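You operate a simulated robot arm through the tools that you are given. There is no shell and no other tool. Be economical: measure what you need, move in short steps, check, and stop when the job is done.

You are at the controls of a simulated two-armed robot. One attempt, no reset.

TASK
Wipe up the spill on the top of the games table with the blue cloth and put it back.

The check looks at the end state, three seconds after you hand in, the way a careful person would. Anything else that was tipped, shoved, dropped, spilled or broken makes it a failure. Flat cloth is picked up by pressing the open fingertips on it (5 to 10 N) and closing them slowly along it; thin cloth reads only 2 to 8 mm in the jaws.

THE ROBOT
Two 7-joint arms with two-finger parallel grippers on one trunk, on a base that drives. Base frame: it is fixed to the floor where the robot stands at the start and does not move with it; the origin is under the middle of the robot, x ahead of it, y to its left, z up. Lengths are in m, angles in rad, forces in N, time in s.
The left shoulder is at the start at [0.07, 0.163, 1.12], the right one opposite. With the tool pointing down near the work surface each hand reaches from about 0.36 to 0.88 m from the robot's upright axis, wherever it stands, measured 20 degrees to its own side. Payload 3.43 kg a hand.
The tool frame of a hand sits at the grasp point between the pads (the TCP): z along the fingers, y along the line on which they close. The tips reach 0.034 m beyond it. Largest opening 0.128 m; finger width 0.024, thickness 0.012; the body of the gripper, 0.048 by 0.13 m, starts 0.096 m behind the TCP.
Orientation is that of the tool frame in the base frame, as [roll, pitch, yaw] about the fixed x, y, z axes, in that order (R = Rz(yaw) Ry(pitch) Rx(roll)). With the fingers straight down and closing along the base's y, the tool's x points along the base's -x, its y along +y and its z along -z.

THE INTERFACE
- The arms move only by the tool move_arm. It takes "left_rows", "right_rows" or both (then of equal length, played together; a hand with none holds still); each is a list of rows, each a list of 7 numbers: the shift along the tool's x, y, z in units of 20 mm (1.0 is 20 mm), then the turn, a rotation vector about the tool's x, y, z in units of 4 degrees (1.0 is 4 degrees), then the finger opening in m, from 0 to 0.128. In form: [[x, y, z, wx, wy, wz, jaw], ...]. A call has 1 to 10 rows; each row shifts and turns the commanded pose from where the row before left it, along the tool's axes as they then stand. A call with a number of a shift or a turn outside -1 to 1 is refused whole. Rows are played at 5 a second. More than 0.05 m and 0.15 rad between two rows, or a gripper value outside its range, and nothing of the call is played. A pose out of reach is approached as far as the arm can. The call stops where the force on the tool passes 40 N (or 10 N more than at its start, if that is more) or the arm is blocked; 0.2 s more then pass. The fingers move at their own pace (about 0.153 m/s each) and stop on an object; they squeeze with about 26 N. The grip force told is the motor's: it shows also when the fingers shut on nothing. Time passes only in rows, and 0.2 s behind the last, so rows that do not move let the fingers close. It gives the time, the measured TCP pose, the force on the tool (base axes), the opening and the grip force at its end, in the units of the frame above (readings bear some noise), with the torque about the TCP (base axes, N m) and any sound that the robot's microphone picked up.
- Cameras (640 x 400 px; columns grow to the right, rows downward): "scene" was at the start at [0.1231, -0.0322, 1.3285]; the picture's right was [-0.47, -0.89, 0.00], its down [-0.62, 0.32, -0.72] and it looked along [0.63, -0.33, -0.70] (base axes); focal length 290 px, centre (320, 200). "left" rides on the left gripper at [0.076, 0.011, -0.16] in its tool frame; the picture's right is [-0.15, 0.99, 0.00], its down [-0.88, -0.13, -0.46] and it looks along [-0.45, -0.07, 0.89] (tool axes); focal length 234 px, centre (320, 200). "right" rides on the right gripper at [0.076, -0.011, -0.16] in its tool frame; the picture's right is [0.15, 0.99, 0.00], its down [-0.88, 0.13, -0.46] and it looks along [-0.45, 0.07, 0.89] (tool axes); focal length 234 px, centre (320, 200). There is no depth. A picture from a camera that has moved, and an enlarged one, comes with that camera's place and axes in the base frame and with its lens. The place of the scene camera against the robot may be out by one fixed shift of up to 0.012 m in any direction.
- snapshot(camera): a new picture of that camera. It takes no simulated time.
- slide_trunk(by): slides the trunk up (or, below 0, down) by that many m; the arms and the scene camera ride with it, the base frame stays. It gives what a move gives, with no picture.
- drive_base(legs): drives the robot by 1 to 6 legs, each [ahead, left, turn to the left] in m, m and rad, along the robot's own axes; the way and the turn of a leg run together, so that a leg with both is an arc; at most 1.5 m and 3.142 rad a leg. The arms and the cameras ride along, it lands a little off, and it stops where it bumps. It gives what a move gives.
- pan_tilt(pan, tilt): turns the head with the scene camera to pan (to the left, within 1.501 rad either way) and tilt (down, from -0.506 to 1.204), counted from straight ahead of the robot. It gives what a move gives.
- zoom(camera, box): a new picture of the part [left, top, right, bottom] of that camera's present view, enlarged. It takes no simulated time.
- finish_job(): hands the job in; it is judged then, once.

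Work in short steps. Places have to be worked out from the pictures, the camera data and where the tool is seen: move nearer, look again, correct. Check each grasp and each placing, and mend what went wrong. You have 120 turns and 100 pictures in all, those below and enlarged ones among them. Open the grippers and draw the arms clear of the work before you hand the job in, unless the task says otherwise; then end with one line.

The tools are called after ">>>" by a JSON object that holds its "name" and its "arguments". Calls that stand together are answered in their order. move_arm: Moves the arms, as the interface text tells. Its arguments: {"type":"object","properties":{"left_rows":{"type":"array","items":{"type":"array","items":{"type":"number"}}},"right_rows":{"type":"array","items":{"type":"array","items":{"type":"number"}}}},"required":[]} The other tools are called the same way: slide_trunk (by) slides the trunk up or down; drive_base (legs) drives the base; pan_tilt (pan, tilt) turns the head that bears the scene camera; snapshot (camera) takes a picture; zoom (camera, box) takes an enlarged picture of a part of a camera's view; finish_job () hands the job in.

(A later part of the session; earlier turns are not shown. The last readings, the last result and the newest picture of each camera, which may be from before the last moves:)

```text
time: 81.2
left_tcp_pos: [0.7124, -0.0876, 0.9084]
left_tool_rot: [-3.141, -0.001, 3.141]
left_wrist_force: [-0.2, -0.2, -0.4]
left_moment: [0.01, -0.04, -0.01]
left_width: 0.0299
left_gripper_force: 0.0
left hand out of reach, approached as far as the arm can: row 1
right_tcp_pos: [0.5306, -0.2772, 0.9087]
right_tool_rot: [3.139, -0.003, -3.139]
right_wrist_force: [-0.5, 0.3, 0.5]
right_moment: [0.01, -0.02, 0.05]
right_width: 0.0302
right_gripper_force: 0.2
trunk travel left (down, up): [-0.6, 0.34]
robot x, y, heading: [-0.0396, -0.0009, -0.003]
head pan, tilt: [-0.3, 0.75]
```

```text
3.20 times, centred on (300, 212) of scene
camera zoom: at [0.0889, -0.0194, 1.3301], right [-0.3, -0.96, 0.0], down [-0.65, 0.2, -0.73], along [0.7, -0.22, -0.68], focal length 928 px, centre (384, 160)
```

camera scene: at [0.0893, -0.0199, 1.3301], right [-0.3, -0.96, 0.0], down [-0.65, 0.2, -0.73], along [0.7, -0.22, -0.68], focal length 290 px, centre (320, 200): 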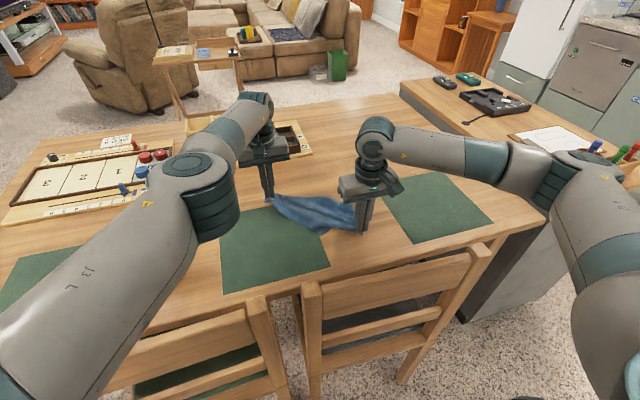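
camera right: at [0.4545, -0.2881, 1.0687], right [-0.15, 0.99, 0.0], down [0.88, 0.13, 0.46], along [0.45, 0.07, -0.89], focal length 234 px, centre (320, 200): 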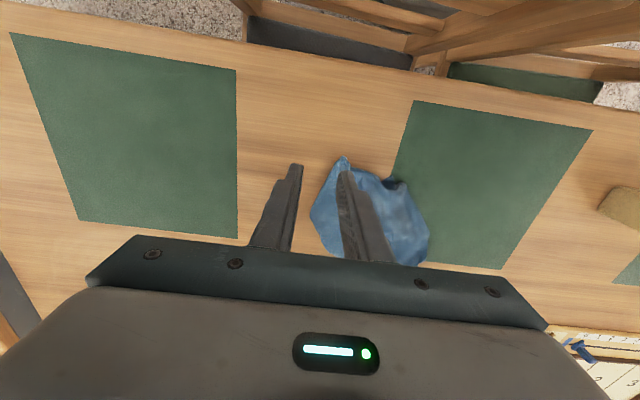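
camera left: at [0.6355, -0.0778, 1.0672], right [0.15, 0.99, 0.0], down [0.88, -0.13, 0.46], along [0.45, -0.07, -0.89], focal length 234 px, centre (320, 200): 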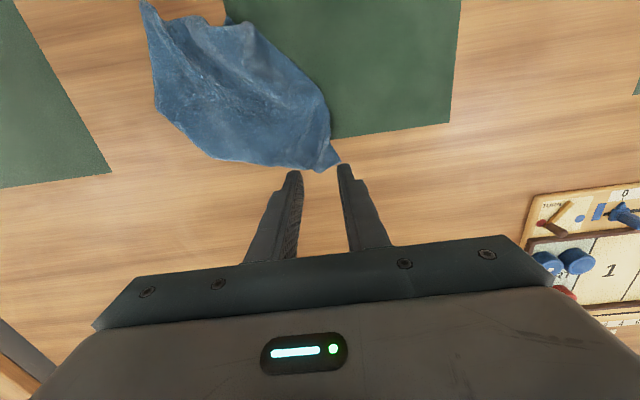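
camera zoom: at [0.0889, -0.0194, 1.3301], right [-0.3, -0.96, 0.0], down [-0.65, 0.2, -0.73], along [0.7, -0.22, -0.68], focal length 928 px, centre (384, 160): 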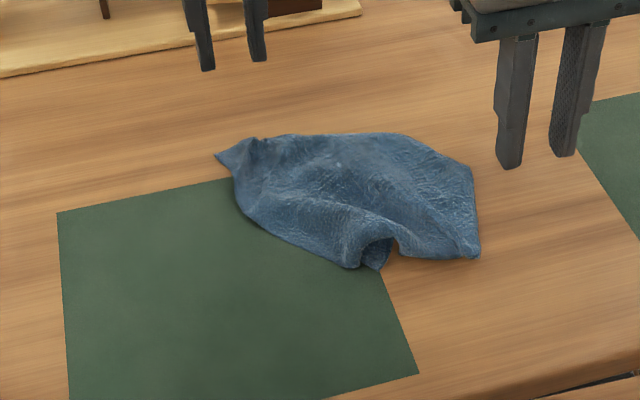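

Cloth is centred at ≈(0.646,-0.162), stretched on one diagonal. Now widen the other: right hand withdraws right, left hand goes to the near-left fold at ≈(0.595,-0.135).

>>> {"name": "move_arm", "arguments": {"right_rows": [[0, -1, -0.5, 0, 0, 0, 0.04], [0, -1, -0.5, 0, 0, 0, 0.04], [0, -1, -0.5, 0, 0, 0, 0.04], [-0.3, -1, 0, 0, 0, 0, 0.04], [-0.5, -1, 0, 0, 0, 0, 0.04], [-0.8, -1, 0, 0, 0, 0, 0.04], [-0.8, 0, 0, 0, 0, 0, 0.04], [-0.8, 0, 0, 0, 0, 0, 0.04]], "left_rows": [[0, 0, 0, 0, 0, 0, 0.04], [0, 0, 0, 0, 0, 0, 0.04], [0.9, -0.2, 0, 0, 0, 0, 0.04], [1, -0.4, 0, 0, 0, 0, 0.04], [1, -0.4, 0, 0, 0, 0, 0.04], [1, -0.4, 0.5, 0, 0, 0, 0.04], [1, -0.4, 1, 0, 0, 0, 0.04], [1, -0.4, 1, 0, 0, 0, 0.04]]}}

>>> {"name": "snapshot", "arguments": {"camera": "left"}}

>>> {"name": "snapshot", "arguments": {"camera": "scene"}}

```text
time: 83.0
left_tcp_pos: [0.594, -0.1326, 0.8562]
left_tool_rot: [-3.14, 0.001, -3.141]
left_wrist_force: [-0.7, -0.5, 0.0]
left_moment: [-0.01, -0.03, 0.04]
left_width: 0.04
left_gripper_force: 0.0
right_tcp_pos: [0.5959, -0.3972, 0.9396]
right_tool_rot: [3.137, -0.001, -3.138]
right_wrist_force: [0.0, 0.1, 0.1]
right_moment: [0.02, 0.04, 0.01]
right_width: 0.0399
right_gripper_force: 0.1
trunk travel left (down, up): [-0.6, 0.34]
robot x, y, heading: [-0.0399, -0.0039, 0.002]
head pan, tilt: [-0.3, 0.75]
```

```text
44 pictures are left
camera left: at [0.5186, -0.1222, 1.0164], right [0.15, 0.99, 0.0], down [0.88, -0.13, 0.46], along [0.45, -0.07, -0.89], focal length 234 px, centre (320, 200)
```

left: 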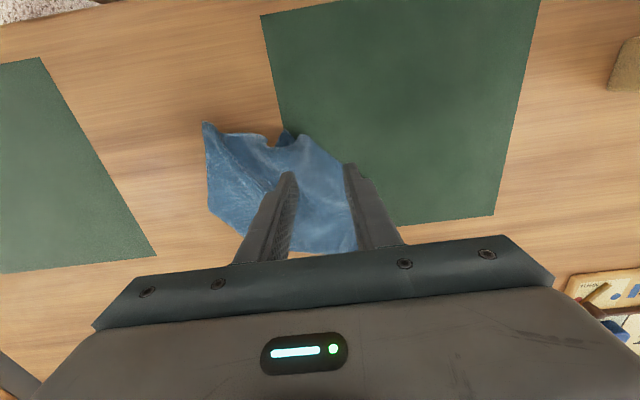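

```text
43 pictures are left
camera scene: at [0.0899, -0.0196, 1.3301], right [-0.3, -0.96, 0.0], down [-0.65, 0.2, -0.73], along [0.7, -0.22, -0.68], focal length 290 px, centre (320, 200)
```

scene: 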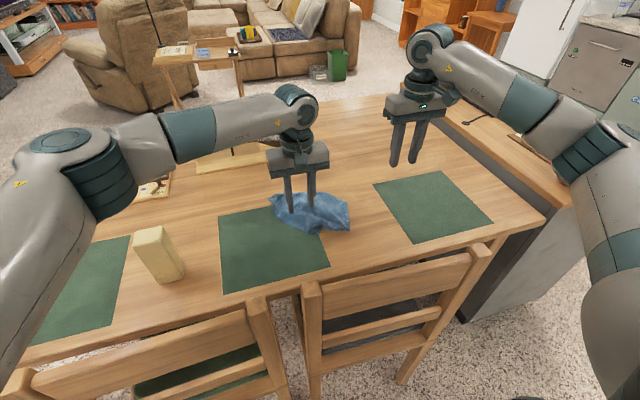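

The near fold is at ≈(0.574,-0.16). Shift there and press.

>>> {"name": "move_arm", "arguments": {"left_rows": [[0.3, -0.8, 0.5, 0, 0, 0, 0.04], [0, 0, 1, 0, 0, 0, 0.04], [0, 0, 1, 0, 0, 0, 0.04], [0, 0, 0.5, 0, 0, 0, 0.04], [0, 0, 0.3, 0, 0, 0, 0.04], [0, 0, 0.15, 0, 0, 0, 0.04]]}}

>>> {"name": "snapshot", "arguments": {"camera": "left"}}

```text
time: 84.4
left_tcp_pos: [0.5888, -0.1473, 0.7875]
left_tool_rot: [-3.14, 0.001, -3.14]
left_wrist_force: [-0.2, 0.6, 1.7]
left_moment: [-0.02, 0.0, -0.02]
left_width: 0.0399
left_gripper_force: 0.6
right_tcp_pos: [0.5952, -0.3968, 0.9393]
right_tool_rot: [3.138, -0.001, -3.141]
right_wrist_force: [0.6, 0.6, 0.1]
right_moment: [0.0, -0.01, -0.02]
right_width: 0.0398
right_gripper_force: 0.2
trunk travel left (down, up): [-0.6, 0.34]
robot x, y, heading: [-0.0441, -0.001, 0.007]
head pan, tilt: [-0.3, 0.75]
```

```text
42 pictures are left
camera left: at [0.5127, -0.1378, 0.9477], right [0.15, 0.99, 0.0], down [0.88, -0.13, 0.46], along [0.45, -0.07, -0.89], focal length 234 px, centre (320, 200)
```

left: 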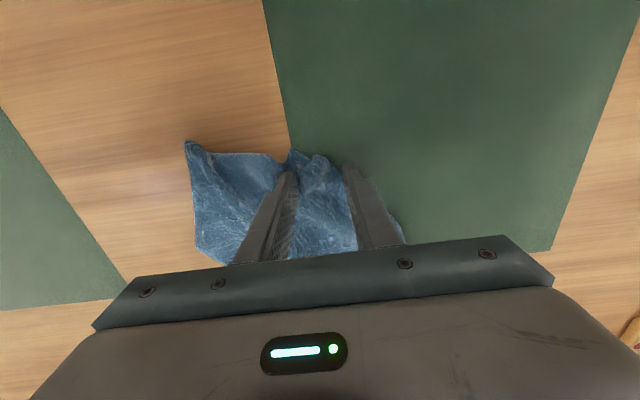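

Contact begins; press slightly, close slowly, then draw the corner toward near-left (to about (0.545,-0.06)).

>>> {"name": "move_arm", "arguments": {"left_rows": [[0, 0, 0.08, 0, 0, 0, 0.04], [0, 0, 0, 0, 0, 0, 0.034], [0, 0, 0, 0, 0, 0, 0.028], [0, 0, 0, 0, 0, 0, 0.022], [0, 0, 0, 0, 0, 0, 0.016], [0, 0, 0, 0, 0, 0, 0.01], [0, 0, 0, 0, 0, 0, 0.005], [0, 0, 0, 0, 0, 0, 0], [0, 0, 0, 0, 0, 0, 0], [0, 0, -0.5, 0, 0, 0, 0]]}}

>>> {"name": "move_arm", "arguments": {"left_rows": [[0.4, 0.7, -0.1, 0, 0, 0, 0], [0.4, 0.7, 0, 0, 0, 0, 0], [0.4, 0.7, 0, 0, 0, 0, 0], [0.4, 0.7, 0, 0, 0, 0, 0], [0.4, 0.7, 0, 0, 0, 0, 0]]}}

>>> {"name": "snapshot", "arguments": {"camera": "left"}}

>>> {"name": "zoom", "arguments": {"camera": "scene", "box": [200, 150, 400, 275]}}

```text
time: 86.6
left_tcp_pos: [0.5881, -0.1474, 0.7957]
left_tool_rot: [3.141, 0.001, 3.14]
left_wrist_force: [0.3, -0.1, -0.3]
left_moment: [-0.02, -0.02, 0.04]
left_width: 0.0043
left_gripper_force: 26.1
right_tcp_pos: [0.5953, -0.3969, 0.9375]
right_tool_rot: [3.139, 0.001, -3.138]
right_wrist_force: [0.5, 0.8, 0.0]
right_moment: [-0.01, -0.06, 0.0]
right_width: 0.0397
right_gripper_force: 0.0
trunk travel left (down, up): [-0.6, 0.34]
robot x, y, heading: [-0.0392, -0.0042, 0.0]
head pan, tilt: [-0.3, 0.75]
```

```text
time: 87.8
left_tcp_pos: [0.548, -0.0777, 0.7988]
left_tool_rot: [3.141, 0.001, -3.14]
left_wrist_force: [-0.8, 0.7, 0.5]
left_moment: [0.02, -0.02, -0.02]
left_width: 0.0044
left_gripper_force: 25.9
right_tcp_pos: [0.5962, -0.3967, 0.9383]
right_tool_rot: [3.141, -0.001, -3.139]
right_wrist_force: [-0.2, -0.8, -0.7]
right_moment: [0.03, -0.02, -0.01]
right_width: 0.0396
right_gripper_force: 0.0
trunk travel left (down, up): [-0.6, 0.34]
robot x, y, heading: [-0.0407, -0.001, -0.002]
head pan, tilt: [-0.3, 0.75]
```

```text
41 pictures are left
camera left: at [0.4723, -0.0674, 0.9582], right [0.15, 0.99, 0.0], down [0.88, -0.13, 0.46], along [0.45, -0.07, -0.89], focal length 234 px, centre (320, 200)
```

left: 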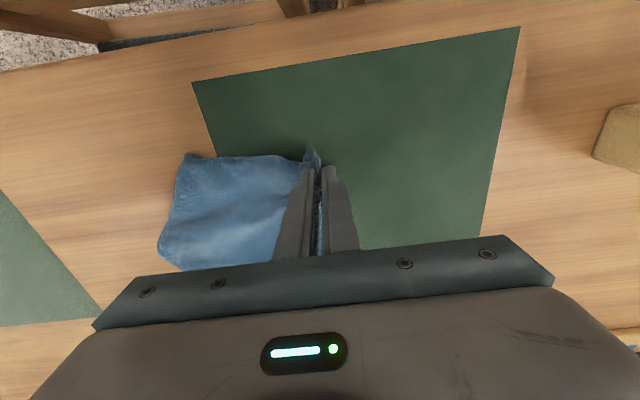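

```text
3.20 times, centred on (300, 212) of scene
camera zoom: at [0.0895, -0.019, 1.3302], right [-0.3, -0.96, 0.0], down [-0.65, 0.2, -0.73], along [0.7, -0.22, -0.68], focal length 928 px, centre (384, 160)
```

zoom: 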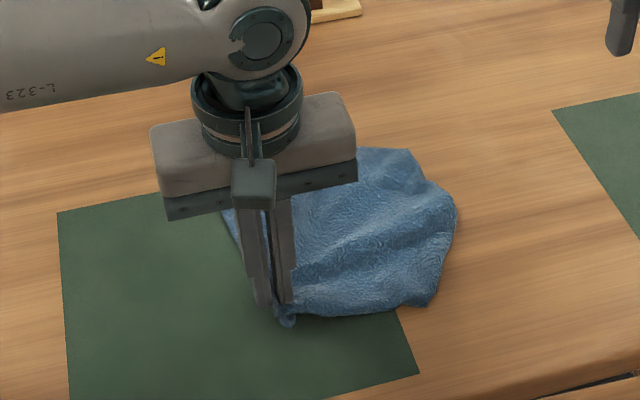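

Very good: it's opening up. With the left hand still holding, the right hand goes to the far-right corner region, ≈(0.668,-0.23).

>>> {"name": "move_arm", "arguments": {"right_rows": [[-0.4, 0.85, 0, 0, 0, 0, 0.04], [-0.4, 0.85, 0, 0, 0, 0, 0.04], [-0.4, 0.85, 0, 0, 0, 0, 0.04], [-0.4, 0.85, 0, 0, 0, 0, 0.04], [-0.4, 0.85, 0, 0, 0, 0, 0.04], [-0.4, 0.85, 0.5, 0, 0, 0, 0.04], [-0.4, 0.85, 1, 0, 0, 0, 0.04], [-0.4, 0.85, 1, 0, 0, 0, 0.04], [-0.4, 0.85, 1, 0, 0, 0, 0.04], [0, 0, 1, 0, 0, 0, 0.04]]}}

>>> {"name": "snapshot", "arguments": {"camera": "right"}}

```text
time: 90.0
left_tcp_pos: [0.5474, -0.0789, 0.7979]
left_tool_rot: [3.141, 0.0, 3.141]
left_wrist_force: [0.1, -0.4, -0.7]
left_moment: [0.0, 0.03, 0.02]
left_width: 0.0044
left_gripper_force: 26.4
right_tcp_pos: [0.6668, -0.2438, 0.8492]
right_tool_rot: [3.139, 0.0, -3.14]
right_wrist_force: [0.2, 0.0, -0.4]
right_moment: [0.0, -0.02, 0.0]
right_width: 0.04
right_gripper_force: 0.0
trunk travel left (down, up): [-0.6, 0.34]
robot x, y, heading: [-0.0377, -0.0004, 0.002]
head pan, tilt: [-0.3, 0.75]
```

```text
39 pictures are left
camera right: at [0.5909, -0.255, 1.0075], right [-0.15, 0.99, 0.0], down [0.88, 0.13, 0.46], along [0.45, 0.07, -0.89], focal length 234 px, centre (320, 200)
```

right: 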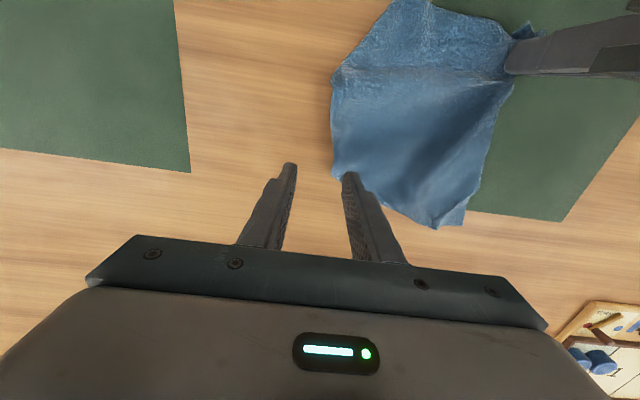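

Far-right corner is at ≈(0.679,-0.224). Pinch just inside it at (0.664,-0.203).

>>> {"name": "move_arm", "arguments": {"right_rows": [[0.1, 1, 0.2, 0, 0, 0, 0.04], [0, 1, 0.8, 0, 0, 0, 0.04], [0, 0, 1, 0, 0, 0, 0.04], [0, 0, 0.7, 0, 0, 0, 0.04], [0, 0, 0.3, 0, 0, 0, 0.04], [0, 0, 0.15, 0, 0, 0, 0.04]]}}

>>> {"name": "snapshot", "arguments": {"camera": "right"}}

```text
time: 91.4
left_tcp_pos: [0.548, -0.0771, 0.7994]
left_tool_rot: [3.142, 0.001, 3.141]
left_wrist_force: [-0.4, -0.5, 0.6]
left_moment: [0.02, -0.01, 0.03]
left_width: 0.0044
left_gripper_force: 26.1
right_tcp_pos: [0.6651, -0.2022, 0.7876]
right_tool_rot: [3.138, 0.003, -3.14]
right_wrist_force: [1.0, -0.3, 12.8]
right_moment: [0.32, 0.02, 0.0]
right_width: 0.0398
right_gripper_force: 0.1
trunk travel left (down, up): [-0.6, 0.34]
robot x, y, heading: [-0.0376, 0.0001, -0.001]
head pan, tilt: [-0.3, 0.75]
```

```text
38 pictures are left
camera right: at [0.5882, -0.2137, 0.9468], right [-0.15, 0.99, 0.0], down [0.88, 0.13, 0.46], along [0.45, 0.07, -0.89], focal length 234 px, centre (320, 200)
```

right: 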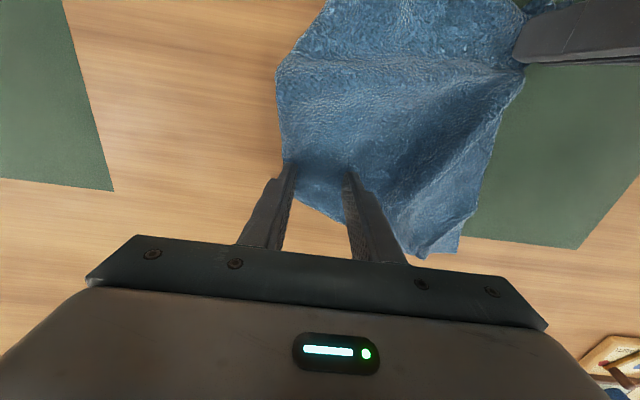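

Contact 13 N; close slowly, lift slightly, and pull toward far-right.

>>> {"name": "move_arm", "arguments": {"right_rows": [[0, 0, 0, 0, 0, 0, 0.036], [0, 0, 0, 0, 0, 0, 0.03], [0, 0, 0, 0, 0, 0, 0.024], [0, 0, 0, 0, 0, 0, 0.018], [0, 0, 0, 0, 0, 0, 0.012], [0, 0, 0, 0, 0, 0, 0.006], [0, 0, 0, 0, 0, 0, 0], [0, 0, 0, 0, 0, 0, 0], [0, 0, -0.5, 0, 0, 0, 0]]}}

>>> {"name": "move_arm", "arguments": {"right_rows": [[-0.8, -0.6, -0.1, 0, 0, 0, 0], [-0.8, -0.6, 0, 0, 0, 0, 0], [-0.8, -0.6, 0, 0, 0, 0, 0], [-0.8, -0.6, 0, 0, 0, 0, 0]]}}

>>> {"name": "snapshot", "arguments": {"camera": "right"}}

>>> {"name": "zoom", "arguments": {"camera": "scene", "box": [200, 150, 400, 275]}}

```text
time: 93.4
left_tcp_pos: [0.5491, -0.0786, 0.7971]
left_tool_rot: [3.141, 0.001, 3.14]
left_wrist_force: [-0.6, 0.1, -1.0]
left_moment: [0.01, 0.0, 0.0]
left_width: 0.0046
left_gripper_force: 25.8
right_tcp_pos: [0.6632, -0.2039, 0.7935]
right_tool_rot: [3.14, -0.005, -3.141]
right_wrist_force: [-0.2, 0.2, 0.6]
right_moment: [0.01, 0.0, 0.01]
right_width: 0.0028
right_gripper_force: 25.7
trunk travel left (down, up): [-0.6, 0.34]
robot x, y, heading: [-0.0407, 0.0015, 0.001]
head pan, tilt: [-0.3, 0.75]
```

```text
time: 94.4
left_tcp_pos: [0.5498, -0.0799, 0.7975]
left_tool_rot: [-3.136, 0.001, 3.141]
left_wrist_force: [20.1, -21.9, -0.2]
left_moment: [-0.7, -0.67, -0.3]
left_width: 0.0031
left_gripper_force: 25.8
right_tcp_pos: [0.7294, -0.2495, 0.7969]
right_tool_rot: [3.135, -0.004, -3.136]
right_wrist_force: [-19.0, 21.7, 0.6]
right_moment: [0.75, 0.71, -0.09]
right_width: 0.0027
right_gripper_force: 25.9
trunk travel left (down, up): [-0.6, 0.34]
robot x, y, heading: [-0.0424, 0.0005, 0.004]
head pan, tilt: [-0.3, 0.75]
```

```text
37 pictures are left
camera right: at [0.6533, -0.2614, 0.9567], right [-0.15, 0.99, 0.01], down [0.88, 0.13, 0.45], along [0.45, 0.07, -0.89], focal length 234 px, centre (320, 200)
```

right: 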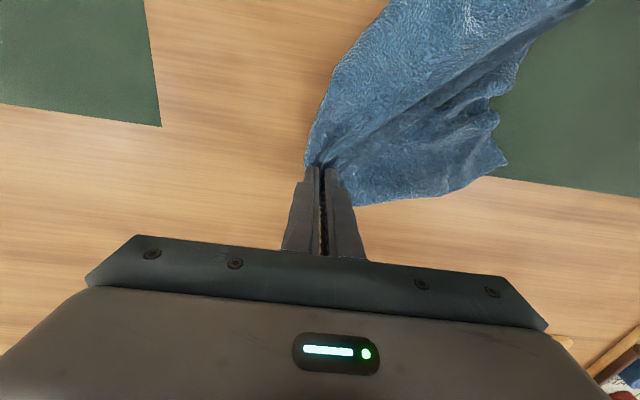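

```text
3.20 times, centred on (300, 212) of scene
camera zoom: at [0.0899, -0.0194, 1.3301], right [-0.3, -0.96, 0.0], down [-0.65, 0.2, -0.73], along [0.7, -0.22, -0.68], focal length 928 px, centre (384, 160)
```

zoom: 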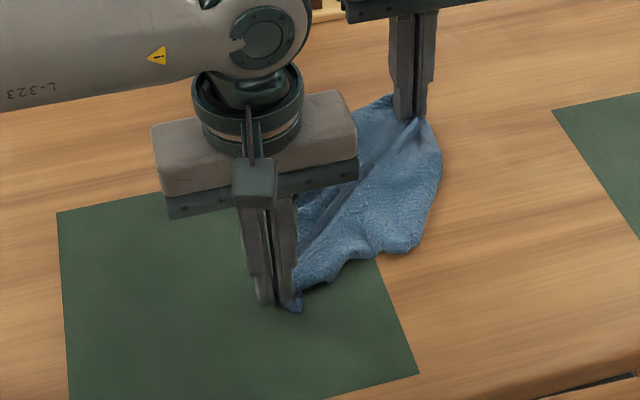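

Taut; relax a little, lower both and release.

>>> {"name": "move_arm", "arguments": {"left_rows": [[0, 0, 0, 0, 0, 0, 0], [0, 0, 0.3, 0, 0, 0, 0], [0, 0, 0.1, 0, 0, 0, 0.01], [0, 0, 0, 0, 0, 0, 0.03], [0, 0, -0.3, 0, 0, 0, 0.03], [0, 0, -0.7, 0, 0, 0, 0.03], [0, 0, -1, 0, 0, 0, 0.03], [0, 0, -1, 0, 0, 0, 0.03], [0, 0.3, -1, 0, 0, 0, 0.03], [0, 0.5, -1, 0, 0, 0, 0.03]], "right_rows": [[0.6, 0.5, 0, 0, 0, 0, 0], [0.2, 0.2, 0.3, 0, 0, 0, 0], [0, 0, 0.1, 0, 0, 0, 0.01], [0, 0, 0, 0, 0, 0, 0.03], [0, 0, -0.3, 0, 0, 0, 0.03], [0, 0, -0.7, 0, 0, 0, 0.03], [0, 0, -1, 0, 0, 0, 0.03], [0, 0, -1, 0, 0, 0, 0.03], [0, 0, -1, 0, 0, 0, 0.03], [0, 0, -1, 0, 0, 0, 0.03]]}}

>>> {"name": "move_arm", "arguments": {"left_rows": [[0, 1, -1, 0, 0, 0, 0.04], [0, 1, -1, 0, 0, 0, 0.04], [0, 1, -1, 0, 0, 0, 0.04], [0, 1, 0, 0, 0, 0, 0.04], [0, 1, 0, 0, 0, 0, 0.04], [0, 1, 0, 0, 0, 0, 0.04]], "right_rows": [[0.8, 0, -1, 0, 0, 0, 0.04], [0.8, 0, -0.5, 0, 0, 0, 0.04], [0.8, 0, 0, 0, 0, 0, 0.04], [0.8, 0, 0, 0, 0, 0, 0.04], [0.8, 0, 0, 0, 0, 0, 0.04], [0.8, 0, 0, 0, 0, 0, 0.04]]}}

>>> {"name": "snapshot", "arguments": {"camera": "right"}}

>>> {"name": "snapshot", "arguments": {"camera": "scene"}}

```text
time: 96.6
left_tcp_pos: [0.5472, -0.0614, 0.8901]
left_tool_rot: [-3.14, 0.001, -3.141]
left_wrist_force: [0.2, -0.7, -0.6]
left_moment: [0.02, -0.03, -0.01]
left_width: 0.0302
left_gripper_force: 0.0
right_tcp_pos: [0.7123, -0.2367, 0.891]
right_tool_rot: [3.14, -0.001, -3.139]
right_wrist_force: [0.7, 0.9, 0.0]
right_moment: [0.0, 0.01, -0.04]
right_width: 0.0298
right_gripper_force: 0.1
trunk travel left (down, up): [-0.6, 0.34]
robot x, y, heading: [-0.0406, 0.0001, 0.003]
head pan, tilt: [-0.3, 0.75]
```

```text
time: 98.0
left_tcp_pos: [0.5474, 0.0587, 0.9507]
left_tool_rot: [3.141, 0.001, 3.141]
left_wrist_force: [-0.6, 0.3, -0.4]
left_moment: [-0.01, -0.02, -0.01]
left_width: 0.0399
left_gripper_force: 0.0
right_tcp_pos: [0.6172, -0.238, 0.9195]
right_tool_rot: [3.14, -0.001, -3.141]
right_wrist_force: [0.3, 1.0, -0.3]
right_moment: [-0.03, 0.0, 0.0]
right_width: 0.0398
right_gripper_force: 0.1
trunk travel left (down, up): [-0.6, 0.34]
robot x, y, heading: [-0.0392, 0.0, -0.002]
head pan, tilt: [-0.3, 0.75]
```

```text
35 pictures are left
camera right: at [0.5402, -0.2489, 1.0792], right [-0.15, 0.99, 0.0], down [0.88, 0.13, 0.46], along [0.45, 0.07, -0.89], focal length 234 px, centre (320, 200)
```

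right: 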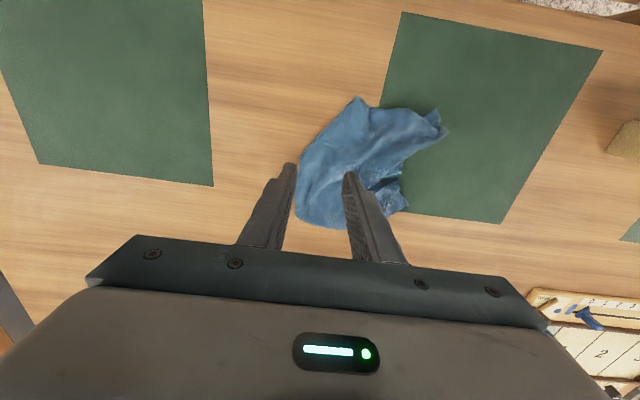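

```text
34 pictures are left
camera scene: at [0.089, -0.0188, 1.3302], right [-0.3, -0.96, 0.0], down [-0.65, 0.2, -0.73], along [0.7, -0.22, -0.68], focal length 290 px, centre (320, 200)
```

scene: 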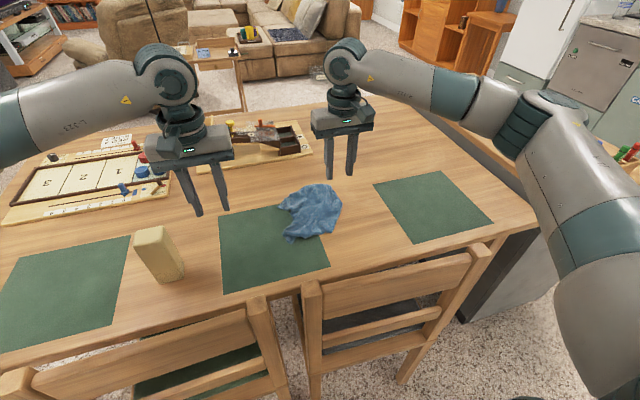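

Opposite-corner pulls don't flatten well. Better: hold the two near corners (near-right ≈(0.552,-0.194), near-left ≈(0.569,-0.079)), lift, and lay the cloth down toward the robot. Right hand first.

>>> {"name": "move_arm", "arguments": {"right_rows": [[0.8, 0.85, 0.5, 0, 0, 0, 0.04], [0.8, 0.85, 1, 0, 0, 0, 0.04], [0.8, 0.85, 1, 0, 0, 0, 0.04], [0, 0, 1, 0, 0, 0, 0.04], [0, 0, 1, 0, 0, 0, 0.04]]}}

>>> {"name": "snapshot", "arguments": {"camera": "right"}}

```text
time: 99.2
left_tcp_pos: [0.5488, 0.0562, 0.9513]
left_tool_rot: [-3.141, 0.001, -3.141]
left_wrist_force: [0.3, 0.7, 0.7]
left_moment: [-0.03, 0.03, 0.0]
left_width: 0.0397
left_gripper_force: 0.0
right_tcp_pos: [0.5685, -0.1858, 0.829]
right_tool_rot: [3.138, -0.002, -3.136]
right_wrist_force: [-0.5, -0.6, -0.1]
right_moment: [-0.02, 0.03, 0.01]
right_width: 0.0398
right_gripper_force: 0.0
trunk travel left (down, up): [-0.6, 0.34]
robot x, y, heading: [-0.041, -0.0032, -0.001]
head pan, tilt: [-0.3, 0.75]
```

```text
33 pictures are left
camera right: at [0.492, -0.1971, 0.9885], right [-0.15, 0.99, 0.0], down [0.88, 0.13, 0.46], along [0.45, 0.07, -0.89], focal length 234 px, centre (320, 200)
```

right: 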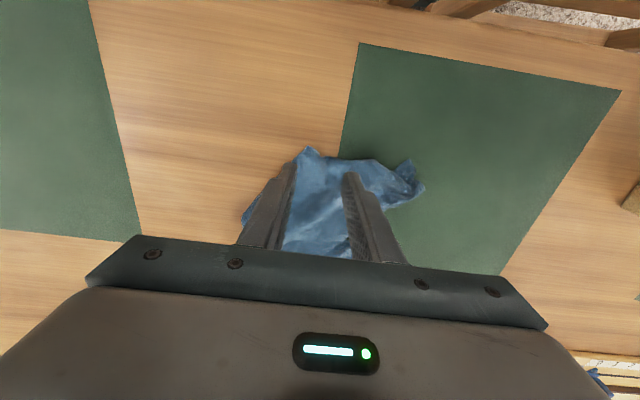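

>>> {"name": "move_arm", "arguments": {"right_rows": [[0.1, -0.4, 1, 0, 0, 0, 0.036], [0, 0, 0.6, 0, 0, 0, 0.036], [0, 0, 0.3, 0, 0, 0, 0.036], [0, 0, 0.15, 0, 0, 0, 0.036]]}}

```text
time: 100.2
left_tcp_pos: [0.5478, 0.0569, 0.9501]
left_tool_rot: [3.14, 0.0, -3.141]
left_wrist_force: [0.3, 0.1, -0.3]
left_moment: [0.02, -0.01, 0.0]
left_width: 0.04
left_gripper_force: 0.1
right_tcp_pos: [0.5666, -0.1939, 0.7885]
right_tool_rot: [3.138, -0.001, -3.138]
right_wrist_force: [0.4, -0.1, 0.1]
right_moment: [0.01, -0.03, 0.01]
right_width: 0.0359
right_gripper_force: 0.1
trunk travel left (down, up): [-0.6, 0.34]
robot x, y, heading: [-0.0425, -0.0024, 0.002]
head pan, tilt: [-0.3, 0.75]
```

No contact yet; 3 mm more, then close slowly and lift 1 cm, and draw it right 6 cm.

>>> {"name": "move_arm", "arguments": {"right_rows": [[0, 0, 0.15, 0, 0, 0, 0.036], [0, 0, 0.05, 0, 0, 0, 0.032], [0, 0, 0, 0, 0, 0, 0.026], [0, 0, 0, 0, 0, 0, 0.02], [0, 0, 0, 0, 0, 0, 0.014], [0, 0, 0, 0, 0, 0, 0.008], [0, 0, 0, 0, 0, 0, 0], [0, 0, 0, 0, 0, 0, 0], [0, 0, -0.5, 0, 0, 0, 0]]}}

>>> {"name": "move_arm", "arguments": {"right_rows": [[0.1, -0.8, -0.2, 0, 0, 0, 0], [0.1, -0.8, 0, 0, 0, 0, 0], [0.1, -0.8, 0, 0, 0, 0, 0], [0.1, -0.8, 0, 0, 0, 0, 0]]}}

>>> {"name": "snapshot", "arguments": {"camera": "left"}}

>>> {"name": "zoom", "arguments": {"camera": "scene", "box": [200, 150, 400, 275]}}

```text
time: 102.2
left_tcp_pos: [0.5473, 0.0582, 0.9506]
left_tool_rot: [3.141, 0.0, 3.141]
left_wrist_force: [-0.2, -0.2, 0.5]
left_moment: [0.0, -0.05, 0.01]
left_width: 0.0399
left_gripper_force: 0.0
right_tcp_pos: [0.5672, -0.1954, 0.7944]
right_tool_rot: [3.139, 0.0, -3.141]
right_wrist_force: [0.0, -0.1, 0.4]
right_moment: [0.02, 0.0, 0.01]
right_width: 0.0038
right_gripper_force: 26.1
trunk travel left (down, up): [-0.6, 0.34]
robot x, y, heading: [-0.0457, 0.0012, -0.001]
head pan, tilt: [-0.3, 0.75]
```

```text
time: 103.2
left_tcp_pos: [0.5486, 0.0579, 0.951]
left_tool_rot: [3.141, 0.001, 3.141]
left_wrist_force: [-0.3, -0.2, 0.5]
left_moment: [0.02, 0.0, 0.0]
left_width: 0.0397
left_gripper_force: 0.1
right_tcp_pos: [0.5586, -0.2582, 0.7993]
right_tool_rot: [3.138, 0.0, -3.138]
right_wrist_force: [-0.2, 0.0, 0.6]
right_moment: [0.03, -0.01, 0.03]
right_width: 0.0036
right_gripper_force: 26.1
trunk travel left (down, up): [-0.6, 0.34]
robot x, y, heading: [-0.0384, -0.0048, 0.001]
head pan, tilt: [-0.3, 0.75]
```

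```text
32 pictures are left
camera left: at [0.4723, 0.0672, 1.1103], right [0.15, 0.99, 0.0], down [0.88, -0.13, 0.46], along [0.45, -0.07, -0.89], focal length 234 px, centre (320, 200)
```

left: 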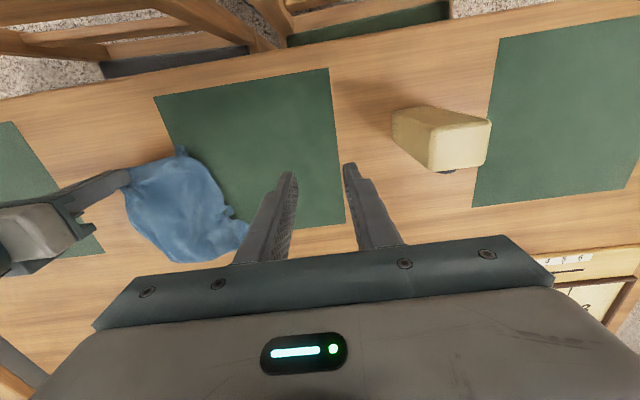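

```text
3.20 times, centred on (300, 212) of scene
camera zoom: at [0.0893, -0.02, 1.3302], right [-0.3, -0.96, 0.0], down [-0.65, 0.2, -0.73], along [0.7, -0.22, -0.68], focal length 928 px, centre (384, 160)
```

zoom: 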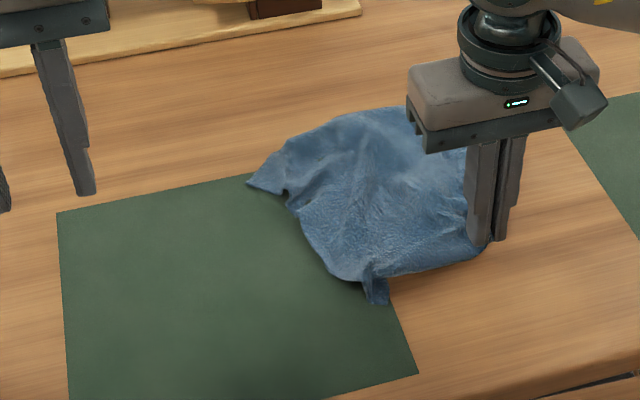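

Good spread again. The near-left corner tab is at ≈(0.535,-0.157), too near the right hand, so I release the right hand here, retreat, and pull that tab with the left hand alone.

>>> {"name": "move_arm", "arguments": {"right_rows": [[0, 0, 0.4, 0, 0, 0, 0], [0, 0, 0.1, 0, 0, 0, 0.01], [0, 0, 0, 0, 0, 0, 0.03], [0, 0, -0.3, 0, 0, 0, 0.03], [0, 0, -0.7, 0, 0, 0, 0.03], [0, 0, -1, 0, 0, 0, 0.03], [0, -0.5, -1, 0, 0, 0, 0.03], [0, -1, -1, 0, 0, 0, 0.03], [0, -1, -1, 0, 0, 0, 0.03], [0, -1, 0, 0, 0, 0, 0.03]]}}

>>> {"name": "move_arm", "arguments": {"right_rows": [[-0.3, -1, 0, 0, 0, 0, 0.04], [-0.3, -1, 0, 0, 0, 0, 0.04], [-0.3, -1, 0, 0, 0, 0, 0.04], [-0.3, 0, 0, 0, 0, 0, 0.04], [-0.3, 0, 0, 0, 0, 0, 0.04], [0, 0, 0, 0, 0, 0, 0.04], [0, 0, 0, 0, 0, 0, 0.04], [0, 0, 0, 0, 0, 0, 0.04], [0, 0, 0, 0, 0, 0, 0.04], [0, 0, 0, 0, 0, 0, 0.04]], "left_rows": [[0, -1, 0, 0, 0, 0, 0.04], [0, -1, 0, 0, 0, 0, 0.04], [0, -1, 0, 0, 0, 0, 0.04], [0, -1, 0, 0, 0, 0, 0.04], [0, -1, 0, 0, 0, 0, 0.04], [0, -1, 0, 0, 0, 0, 0.04], [0, -1, 0.8, 0, 0, 0, 0.04], [0, -1, 1, 0, 0, 0, 0.04], [0, -1, 1, 0, 0, 0, 0.04], [0, -1, 1, 0, 0, 0, 0.04]]}}

>>> {"name": "snapshot", "arguments": {"camera": "left"}}

```text
time: 105.4
left_tcp_pos: [0.548, 0.0577, 0.951]
left_tool_rot: [3.141, 0.0, -3.141]
left_wrist_force: [-0.2, -1.3, 0.3]
left_moment: [-0.02, -0.01, -0.03]
left_width: 0.0399
left_gripper_force: 0.0
right_tcp_pos: [0.5583, -0.3291, 0.8898]
right_tool_rot: [3.138, 0.0, -3.139]
right_wrist_force: [0.3, 0.7, -0.1]
right_moment: [-0.03, -0.02, 0.02]
right_width: 0.0298
right_gripper_force: 0.0
trunk travel left (down, up): [-0.6, 0.34]
robot x, y, heading: [-0.0381, -0.0024, -0.002]
head pan, tilt: [-0.3, 0.75]
```

```text
time: 107.6
left_tcp_pos: [0.5485, -0.142, 0.8746]
left_tool_rot: [3.142, 0.0, -3.14]
left_wrist_force: [-0.4, -0.9, 0.2]
left_moment: [0.02, -0.01, 0.01]
left_width: 0.0401
left_gripper_force: 0.1
right_tcp_pos: [0.5912, -0.3896, 0.8883]
right_tool_rot: [3.138, -0.002, -3.14]
right_wrist_force: [0.9, 0.4, 0.4]
right_moment: [-0.02, -0.01, -0.01]
right_width: 0.0399
right_gripper_force: 0.0
trunk travel left (down, up): [-0.6, 0.34]
robot x, y, heading: [-0.0423, -0.0021, -0.0]
head pan, tilt: [-0.3, 0.75]
```

```text
30 pictures are left
camera left: at [0.4725, -0.1327, 1.0335], right [0.15, 0.99, 0.0], down [0.88, -0.13, 0.46], along [0.45, -0.07, -0.89], focal length 234 px, centre (320, 200)
```

left: 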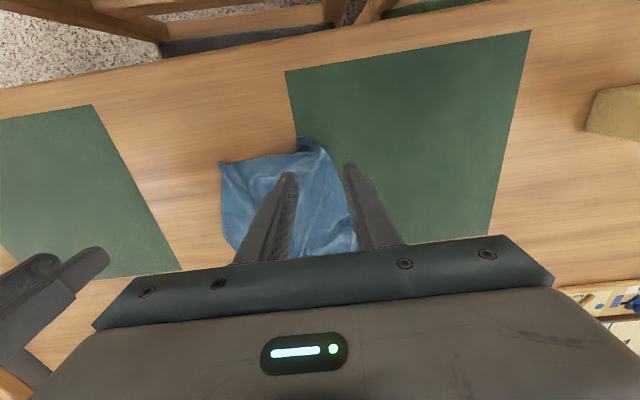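

Tab at ≈(0.535,-0.162); shift and descend, press, close slowly.

>>> {"name": "move_arm", "arguments": {"left_rows": [[0, -0.8, 0.8, 0, 0, 0, 0.036], [0, 0, 1, 0, 0, 0, 0.036], [0, 0, 1, 0, 0, 0, 0.036], [0, 0, 1, 0, 0, 0, 0.036], [0, 0, 0.3, 0, 0, 0, 0.036], [0, 0, 0.15, 0, 0, 0, 0.036], [0, 0, 0.1, 0, 0, 0, 0.036]]}}

```text
time: 109.2
left_tcp_pos: [0.548, -0.1581, 0.7882]
left_tool_rot: [3.141, 0.0, -3.141]
left_wrist_force: [0.7, 0.5, 3.7]
left_moment: [-0.03, 0.02, 0.01]
left_width: 0.036
left_gripper_force: 0.1
right_tcp_pos: [0.59, -0.3888, 0.8884]
right_tool_rot: [3.138, -0.001, -3.14]
right_wrist_force: [0.4, 0.2, 0.3]
right_moment: [0.0, -0.03, -0.01]
right_width: 0.0398
right_gripper_force: 0.0
trunk travel left (down, up): [-0.6, 0.34]
robot x, y, heading: [-0.0377, -0.0006, 0.0]
head pan, tilt: [-0.3, 0.75]
```

>>> {"name": "move_arm", "arguments": {"left_rows": [[0, 0, 0.06, 0, 0, 0, 0.034], [0, 0, 0, 0, 0, 0, 0.028], [0, 0, 0, 0, 0, 0, 0.022], [0, 0, 0, 0, 0, 0, 0.016], [0, 0, 0, 0, 0, 0, 0.01], [0, 0, 0, 0, 0, 0, 0.005], [0, 0, 0, 0, 0, 0, 0], [0, 0, 0, 0, 0, 0, 0], [0, 0, -0.5, 0, 0, 0, 0]]}}

>>> {"name": "move_arm", "arguments": {"left_rows": [[0.1, 0.9, -0.2, 0, 0, 0, 0], [0.1, 0.9, 0, 0, 0, 0, 0], [0.1, 0.9, 0, 0, 0, 0, 0], [0.1, 0.9, 0, 0, 0, 0, 0], [0.1, 0.9, 0, 0, 0, 0, 0], [0.1, 0.9, 0, 0, 0, 0, 0]]}}

>>> {"name": "snapshot", "arguments": {"camera": "right"}}

>>> {"name": "zoom", "arguments": {"camera": "scene", "box": [200, 150, 400, 275]}}

```text
time: 111.2
left_tcp_pos: [0.5495, -0.1576, 0.7948]
left_tool_rot: [3.139, 0.0, -3.141]
left_wrist_force: [-0.9, -0.4, 0.1]
left_moment: [0.02, 0.02, 0.05]
left_width: 0.0038
left_gripper_force: 25.6
right_tcp_pos: [0.5901, -0.3889, 0.8875]
right_tool_rot: [3.137, -0.002, -3.138]
right_wrist_force: [0.4, -0.6, 0.1]
right_moment: [-0.01, -0.05, 0.01]
right_width: 0.04
right_gripper_force: 0.1
trunk travel left (down, up): [-0.6, 0.34]
robot x, y, heading: [-0.0403, 0.0, 0.001]
head pan, tilt: [-0.3, 0.75]
```

```text
time: 112.6
left_tcp_pos: [0.5369, -0.0487, 0.7991]
left_tool_rot: [-3.141, 0.0, -3.139]
left_wrist_force: [0.2, 0.9, -0.1]
left_moment: [-0.02, -0.01, -0.01]
left_width: 0.0035
left_gripper_force: 26.3
right_tcp_pos: [0.5896, -0.388, 0.8885]
right_tool_rot: [3.139, -0.001, -3.14]
right_wrist_force: [-0.9, -0.3, -0.2]
right_moment: [-0.05, 0.01, -0.01]
right_width: 0.0396
right_gripper_force: 0.1
trunk travel left (down, up): [-0.6, 0.34]
robot x, y, heading: [-0.0403, 0.0021, -0.001]
head pan, tilt: [-0.3, 0.75]
```

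```text
29 pictures are left
camera right: at [0.5135, -0.3992, 1.0476], right [-0.15, 0.99, 0.0], down [0.88, 0.13, 0.46], along [0.45, 0.07, -0.89], focal length 234 px, centre (320, 200)
```

right: 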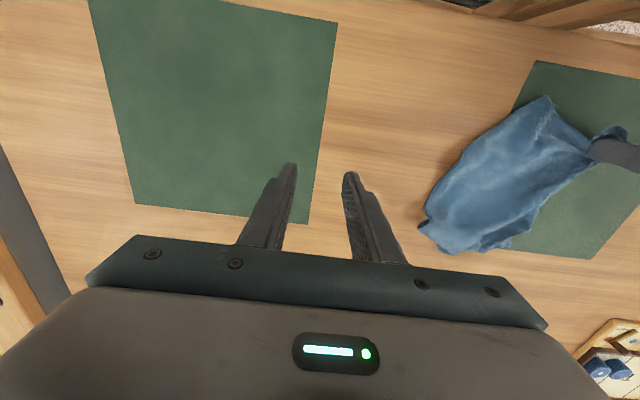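

```text
3.20 times, centred on (300, 212) of scene
camera zoom: at [0.0895, -0.0187, 1.3302], right [-0.3, -0.96, 0.0], down [-0.65, 0.2, -0.73], along [0.7, -0.22, -0.68], focal length 928 px, centre (384, 160)
```

zoom: 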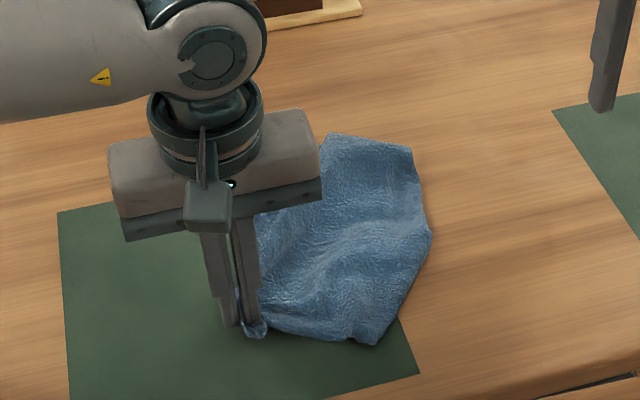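

The near-left corner is spread. I release the left hand, retreat it, and bring the right hand to the far-right corner (≈(0.687,-0.234)) for one last pull.

>>> {"name": "move_arm", "arguments": {"left_rows": [[0, 0, 0.4, 0, 0, 0, 0], [0, 0, 0.1, 0, 0, 0, 0.01], [0, 0, 0, 0, 0, 0, 0.03], [0, 0, -0.3, 0, 0, 0, 0.03], [0, 0, -0.7, 0, 0, 0, 0.03], [0, 0, -1, 0, 0, 0, 0.03], [0, 0.5, -1, 0, 0, 0, 0.03], [0, 1, -1, 0, 0, 0, 0.03], [0, 1, -1, 0, 0, 0, 0.03], [0, 1, -1, 0, 0, 0, 0.03]], "right_rows": [[-0.4, 0, 0, 0, 0, 0, 0.04], [-0.4, 0.5, 0, 0, 0, 0, 0.04], [-0.4, 0.9, 0, 0, 0, 0, 0.04], [-0.4, 0.9, 0, 0, 0, 0, 0.04], [-0.5, 0.9, 0, 0, 0, 0, 0.04], [-0.5, 0.9, 0, 0, 0, 0, 0.04], [-0.5, 0.9, 0, 0, 0, 0, 0.04], [-0.5, 0.9, 0, 0, 0, 0, 0.04], [-0.5, 0.9, 1, 0, 0, 0, 0.04], [0, 0.9, 1, 0, 0, 0, 0.04]]}}

>>> {"name": "snapshot", "arguments": {"camera": "right"}}

>>> {"name": "zoom", "arguments": {"camera": "scene", "box": [200, 150, 400, 275]}}

```text
time: 114.8
left_tcp_pos: [0.536, 0.0217, 0.9107]
left_tool_rot: [-3.139, 0.0, -3.142]
left_wrist_force: [-0.4, 0.1, 0.2]
left_moment: [0.0, 0.01, -0.02]
left_width: 0.0299
left_gripper_force: 0.0
right_tcp_pos: [0.6705, -0.2338, 0.849]
right_tool_rot: [3.14, 0.001, -3.138]
right_wrist_force: [-1.0, 0.7, 1.5]
right_moment: [-0.03, -0.01, -0.03]
right_width: 0.0397
right_gripper_force: 0.1
trunk travel left (down, up): [-0.6, 0.34]
robot x, y, heading: [-0.0398, 0.0025, -0.003]
head pan, tilt: [-0.3, 0.75]
```

```text
27 pictures are left
camera right: at [0.5938, -0.2454, 1.0088], right [-0.15, 0.99, 0.0], down [0.88, 0.13, 0.46], along [0.45, 0.07, -0.89], focal length 234 px, centre (320, 200)
```

right: 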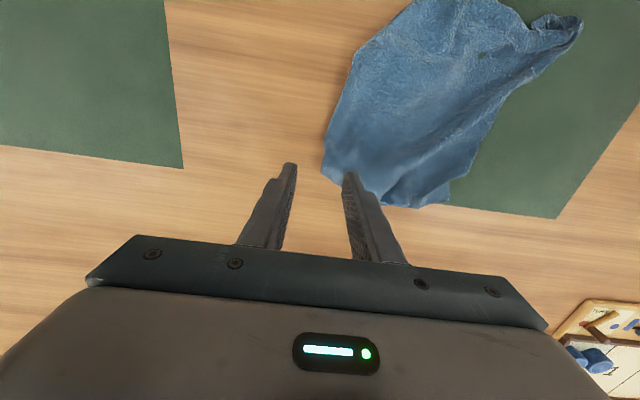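

```text
3.20 times, centred on (300, 212) of scene
camera zoom: at [0.0893, -0.0184, 1.3302], right [-0.3, -0.96, 0.0], down [-0.65, 0.2, -0.73], along [0.7, -0.22, -0.68], focal length 928 px, centre (384, 160)
```

zoom: 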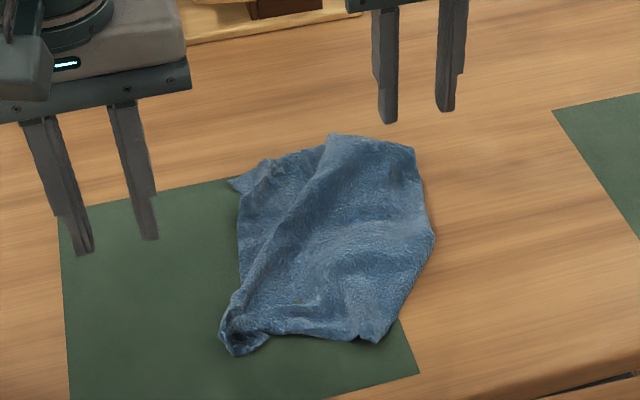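

Now all four corners show. Far-right corner at ≈(0.69,-0.224): pinch just inside and pull to far-right.

>>> {"name": "move_arm", "arguments": {"right_rows": [[-0.3, 0.7, 0.2, 0, 0, 0, 0.036], [0, 0.7, 0.8, 0, 0, 0, 0.036], [0, 0, 1, 0, 0, 0, 0.036], [0, 0, 0.6, 0, 0, 0, 0.036], [0, 0, 0.3, 0, 0, 0, 0.036], [0, 0, 0.15, 0, 0, 0, 0.036]]}}

```text
time: 116.2
left_tcp_pos: [0.5366, 0.0199, 0.9106]
left_tool_rot: [-3.141, 0.0, -3.14]
left_wrist_force: [-0.6, 0.2, -0.1]
left_moment: [0.02, 0.0, -0.02]
left_width: 0.0299
left_gripper_force: 0.1
right_tcp_pos: [0.6772, -0.2057, 0.7881]
right_tool_rot: [3.137, -0.001, -3.14]
right_wrist_force: [-0.4, 0.8, 1.4]
right_moment: [-0.01, -0.04, -0.03]
right_width: 0.0359
right_gripper_force: 0.1
trunk travel left (down, up): [-0.6, 0.34]
robot x, y, heading: [-0.0391, -0.0033, 0.006]
head pan, tilt: [-0.3, 0.75]
```

>>> {"name": "move_arm", "arguments": {"right_rows": [[0, 0, 0.15, 0, 0, 0, 0.036], [0, 0, 0, 0, 0, 0, 0.03], [0, 0, 0, 0, 0, 0, 0.024], [0, 0, 0, 0, 0, 0, 0.018], [0, 0, 0, 0, 0, 0, 0.012], [0, 0, 0, 0, 0, 0, 0.006], [0, 0, 0, 0, 0, 0, 0], [0, 0, 0, 0, 0, 0, 0], [0, 0, -0.5, 0, 0, 0, 0]]}}

>>> {"name": "move_arm", "arguments": {"right_rows": [[-0.9, -0.7, -0.1, 0, 0, 0, 0], [-0.9, -0.7, 0, 0, 0, 0, 0], [-0.9, -0.7, 0, 0, 0, 0, 0], [-0.9, -0.7, 0, 0, 0, 0, 0], [-0.9, -0.7, 0, 0, 0, 0, 0]]}}

>>> {"name": "zoom", "arguments": {"camera": "scene", "box": [200, 150, 400, 275]}}

```text
time: 118.2
left_tcp_pos: [0.5374, 0.0202, 0.9101]
left_tool_rot: [3.141, 0.0, 3.141]
left_wrist_force: [-0.6, -0.4, 0.2]
left_moment: [-0.03, 0.04, 0.02]
left_width: 0.03
left_gripper_force: 0.1
right_tcp_pos: [0.6763, -0.207, 0.7924]
right_tool_rot: [3.14, -0.004, -3.141]
right_wrist_force: [1.0, 0.2, 0.6]
right_moment: [0.01, 0.03, 0.01]
right_width: 0.0047
right_gripper_force: 26.4
trunk travel left (down, up): [-0.6, 0.34]
robot x, y, heading: [-0.0402, -0.003, -0.005]
head pan, tilt: [-0.3, 0.75]
```

```text
time: 119.4
left_tcp_pos: [0.5379, 0.0214, 0.9099]
left_tool_rot: [3.141, 0.001, 3.141]
left_wrist_force: [-0.4, -0.4, -0.2]
left_moment: [-0.01, 0.02, -0.01]
left_width: 0.0301
left_gripper_force: 0.1
right_tcp_pos: [0.7674, -0.2756, 0.7974]
right_tool_rot: [3.138, 0.0, -3.138]
right_wrist_force: [0.7, 1.3, 0.1]
right_moment: [-0.03, -0.01, 0.01]
right_width: 0.0047
right_gripper_force: 25.7
trunk travel left (down, up): [-0.6, 0.34]
robot x, y, heading: [-0.0446, -0.004, 0.0]
head pan, tilt: [-0.3, 0.75]
```

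```text
3.20 times, centred on (300, 212) of scene
camera zoom: at [0.0899, -0.0189, 1.3301], right [-0.3, -0.96, 0.0], down [-0.65, 0.2, -0.73], along [0.7, -0.22, -0.68], focal length 928 px, centre (384, 160)
```

zoom: 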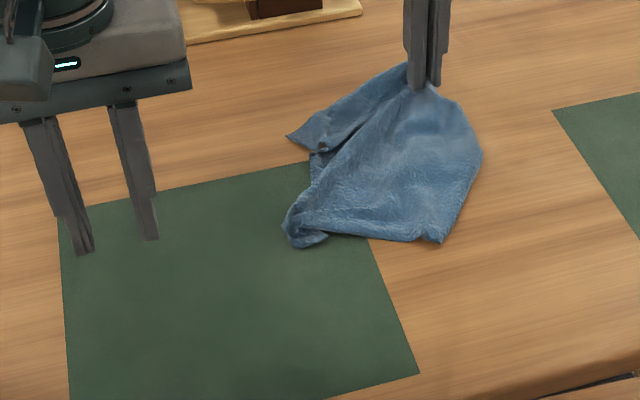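

The whole cloth followed; its centre is now ≈(0.678,-0.21). With the right hand holding the far-right corner in place, I pull the near-left corner (≈(0.613,-0.11)) back toward near-left.

>>> {"name": "move_arm", "arguments": {"left_rows": [[-0.6, -1, 0, 0, 0, 0, 0.04], [-0.6, -1, 0, 0, 0, 0, 0.04], [-0.6, -1, 0, 0, 0, 0, 0.04], [-0.6, -1, 0, 0, 0, 0, 0.04], [-0.6, -1, 0, 0, 0, 0, 0.04], [-0.6, -1, 0.5, 0, 0, 0, 0.04], [-0.6, -1, 1, 0, 0, 0, 0.04], [0, 0, 1, 0, 0, 0, 0.04]]}}

>>> {"name": "snapshot", "arguments": {"camera": "left"}}

```text
time: 121.2
left_tcp_pos: [0.6207, -0.12, 0.8608]
left_tool_rot: [-3.141, 0.001, 3.139]
left_wrist_force: [-0.4, 0.0, -0.6]
left_moment: [-0.07, 0.01, -0.05]
left_width: 0.0399
left_gripper_force: 0.1
right_tcp_pos: [0.7681, -0.2754, 0.7958]
right_tool_rot: [3.14, -0.002, -3.137]
right_wrist_force: [0.2, 1.0, 0.1]
right_moment: [0.02, 0.0, 0.02]
right_width: 0.005
right_gripper_force: 25.7
trunk travel left (down, up): [-0.6, 0.34]
robot x, y, heading: [-0.039, -0.0012, -0.001]
head pan, tilt: [-0.3, 0.75]
```

```text
24 pictures are left
camera left: at [0.5448, -0.1098, 1.02], right [0.15, 0.99, 0.0], down [0.88, -0.13, 0.46], along [0.45, -0.07, -0.89], focal length 234 px, centre (320, 200)
```

left: 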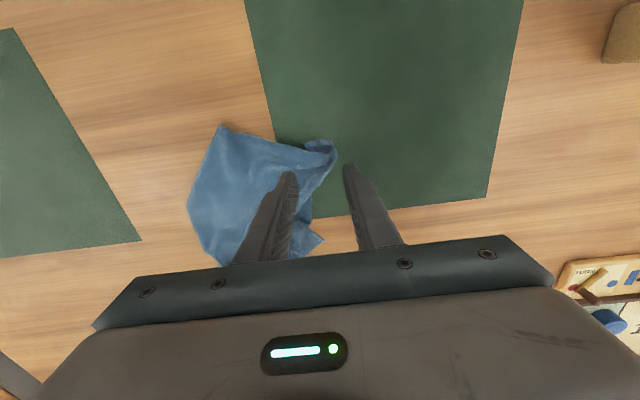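

>>> {"name": "move_arm", "arguments": {"left_rows": [[0.3, -0.4, 0.5, 0, 0, 0, 0.04], [0, 0, 1, 0, 0, 0, 0.04], [0, 0, 1, 0, 0, 0, 0.04], [0, 0, 0.7, 0, 0, 0, 0.04], [0, 0, 0.3, 0, 0, 0, 0.04], [0, 0, 0.15, 0, 0, 0, 0.04], [0, 0, 0.1, 0, 0, 0, 0.04]]}}

```text
time: 122.8
left_tcp_pos: [0.6148, -0.1287, 0.7864]
left_tool_rot: [-3.139, 0.001, 3.141]
left_wrist_force: [0.7, 0.5, 5.6]
left_moment: [-0.02, -0.05, 0.01]
left_width: 0.0396
left_gripper_force: 0.0
right_tcp_pos: [0.7661, -0.2769, 0.7971]
right_tool_rot: [3.14, 0.001, -3.14]
right_wrist_force: [0.0, 0.5, 0.4]
right_moment: [-0.02, 0.01, 0.0]
right_width: 0.0046
right_gripper_force: 26.1
trunk travel left (down, up): [-0.6, 0.34]
robot x, y, heading: [-0.0429, -0.0001, -0.005]
head pan, tilt: [-0.3, 0.75]
```

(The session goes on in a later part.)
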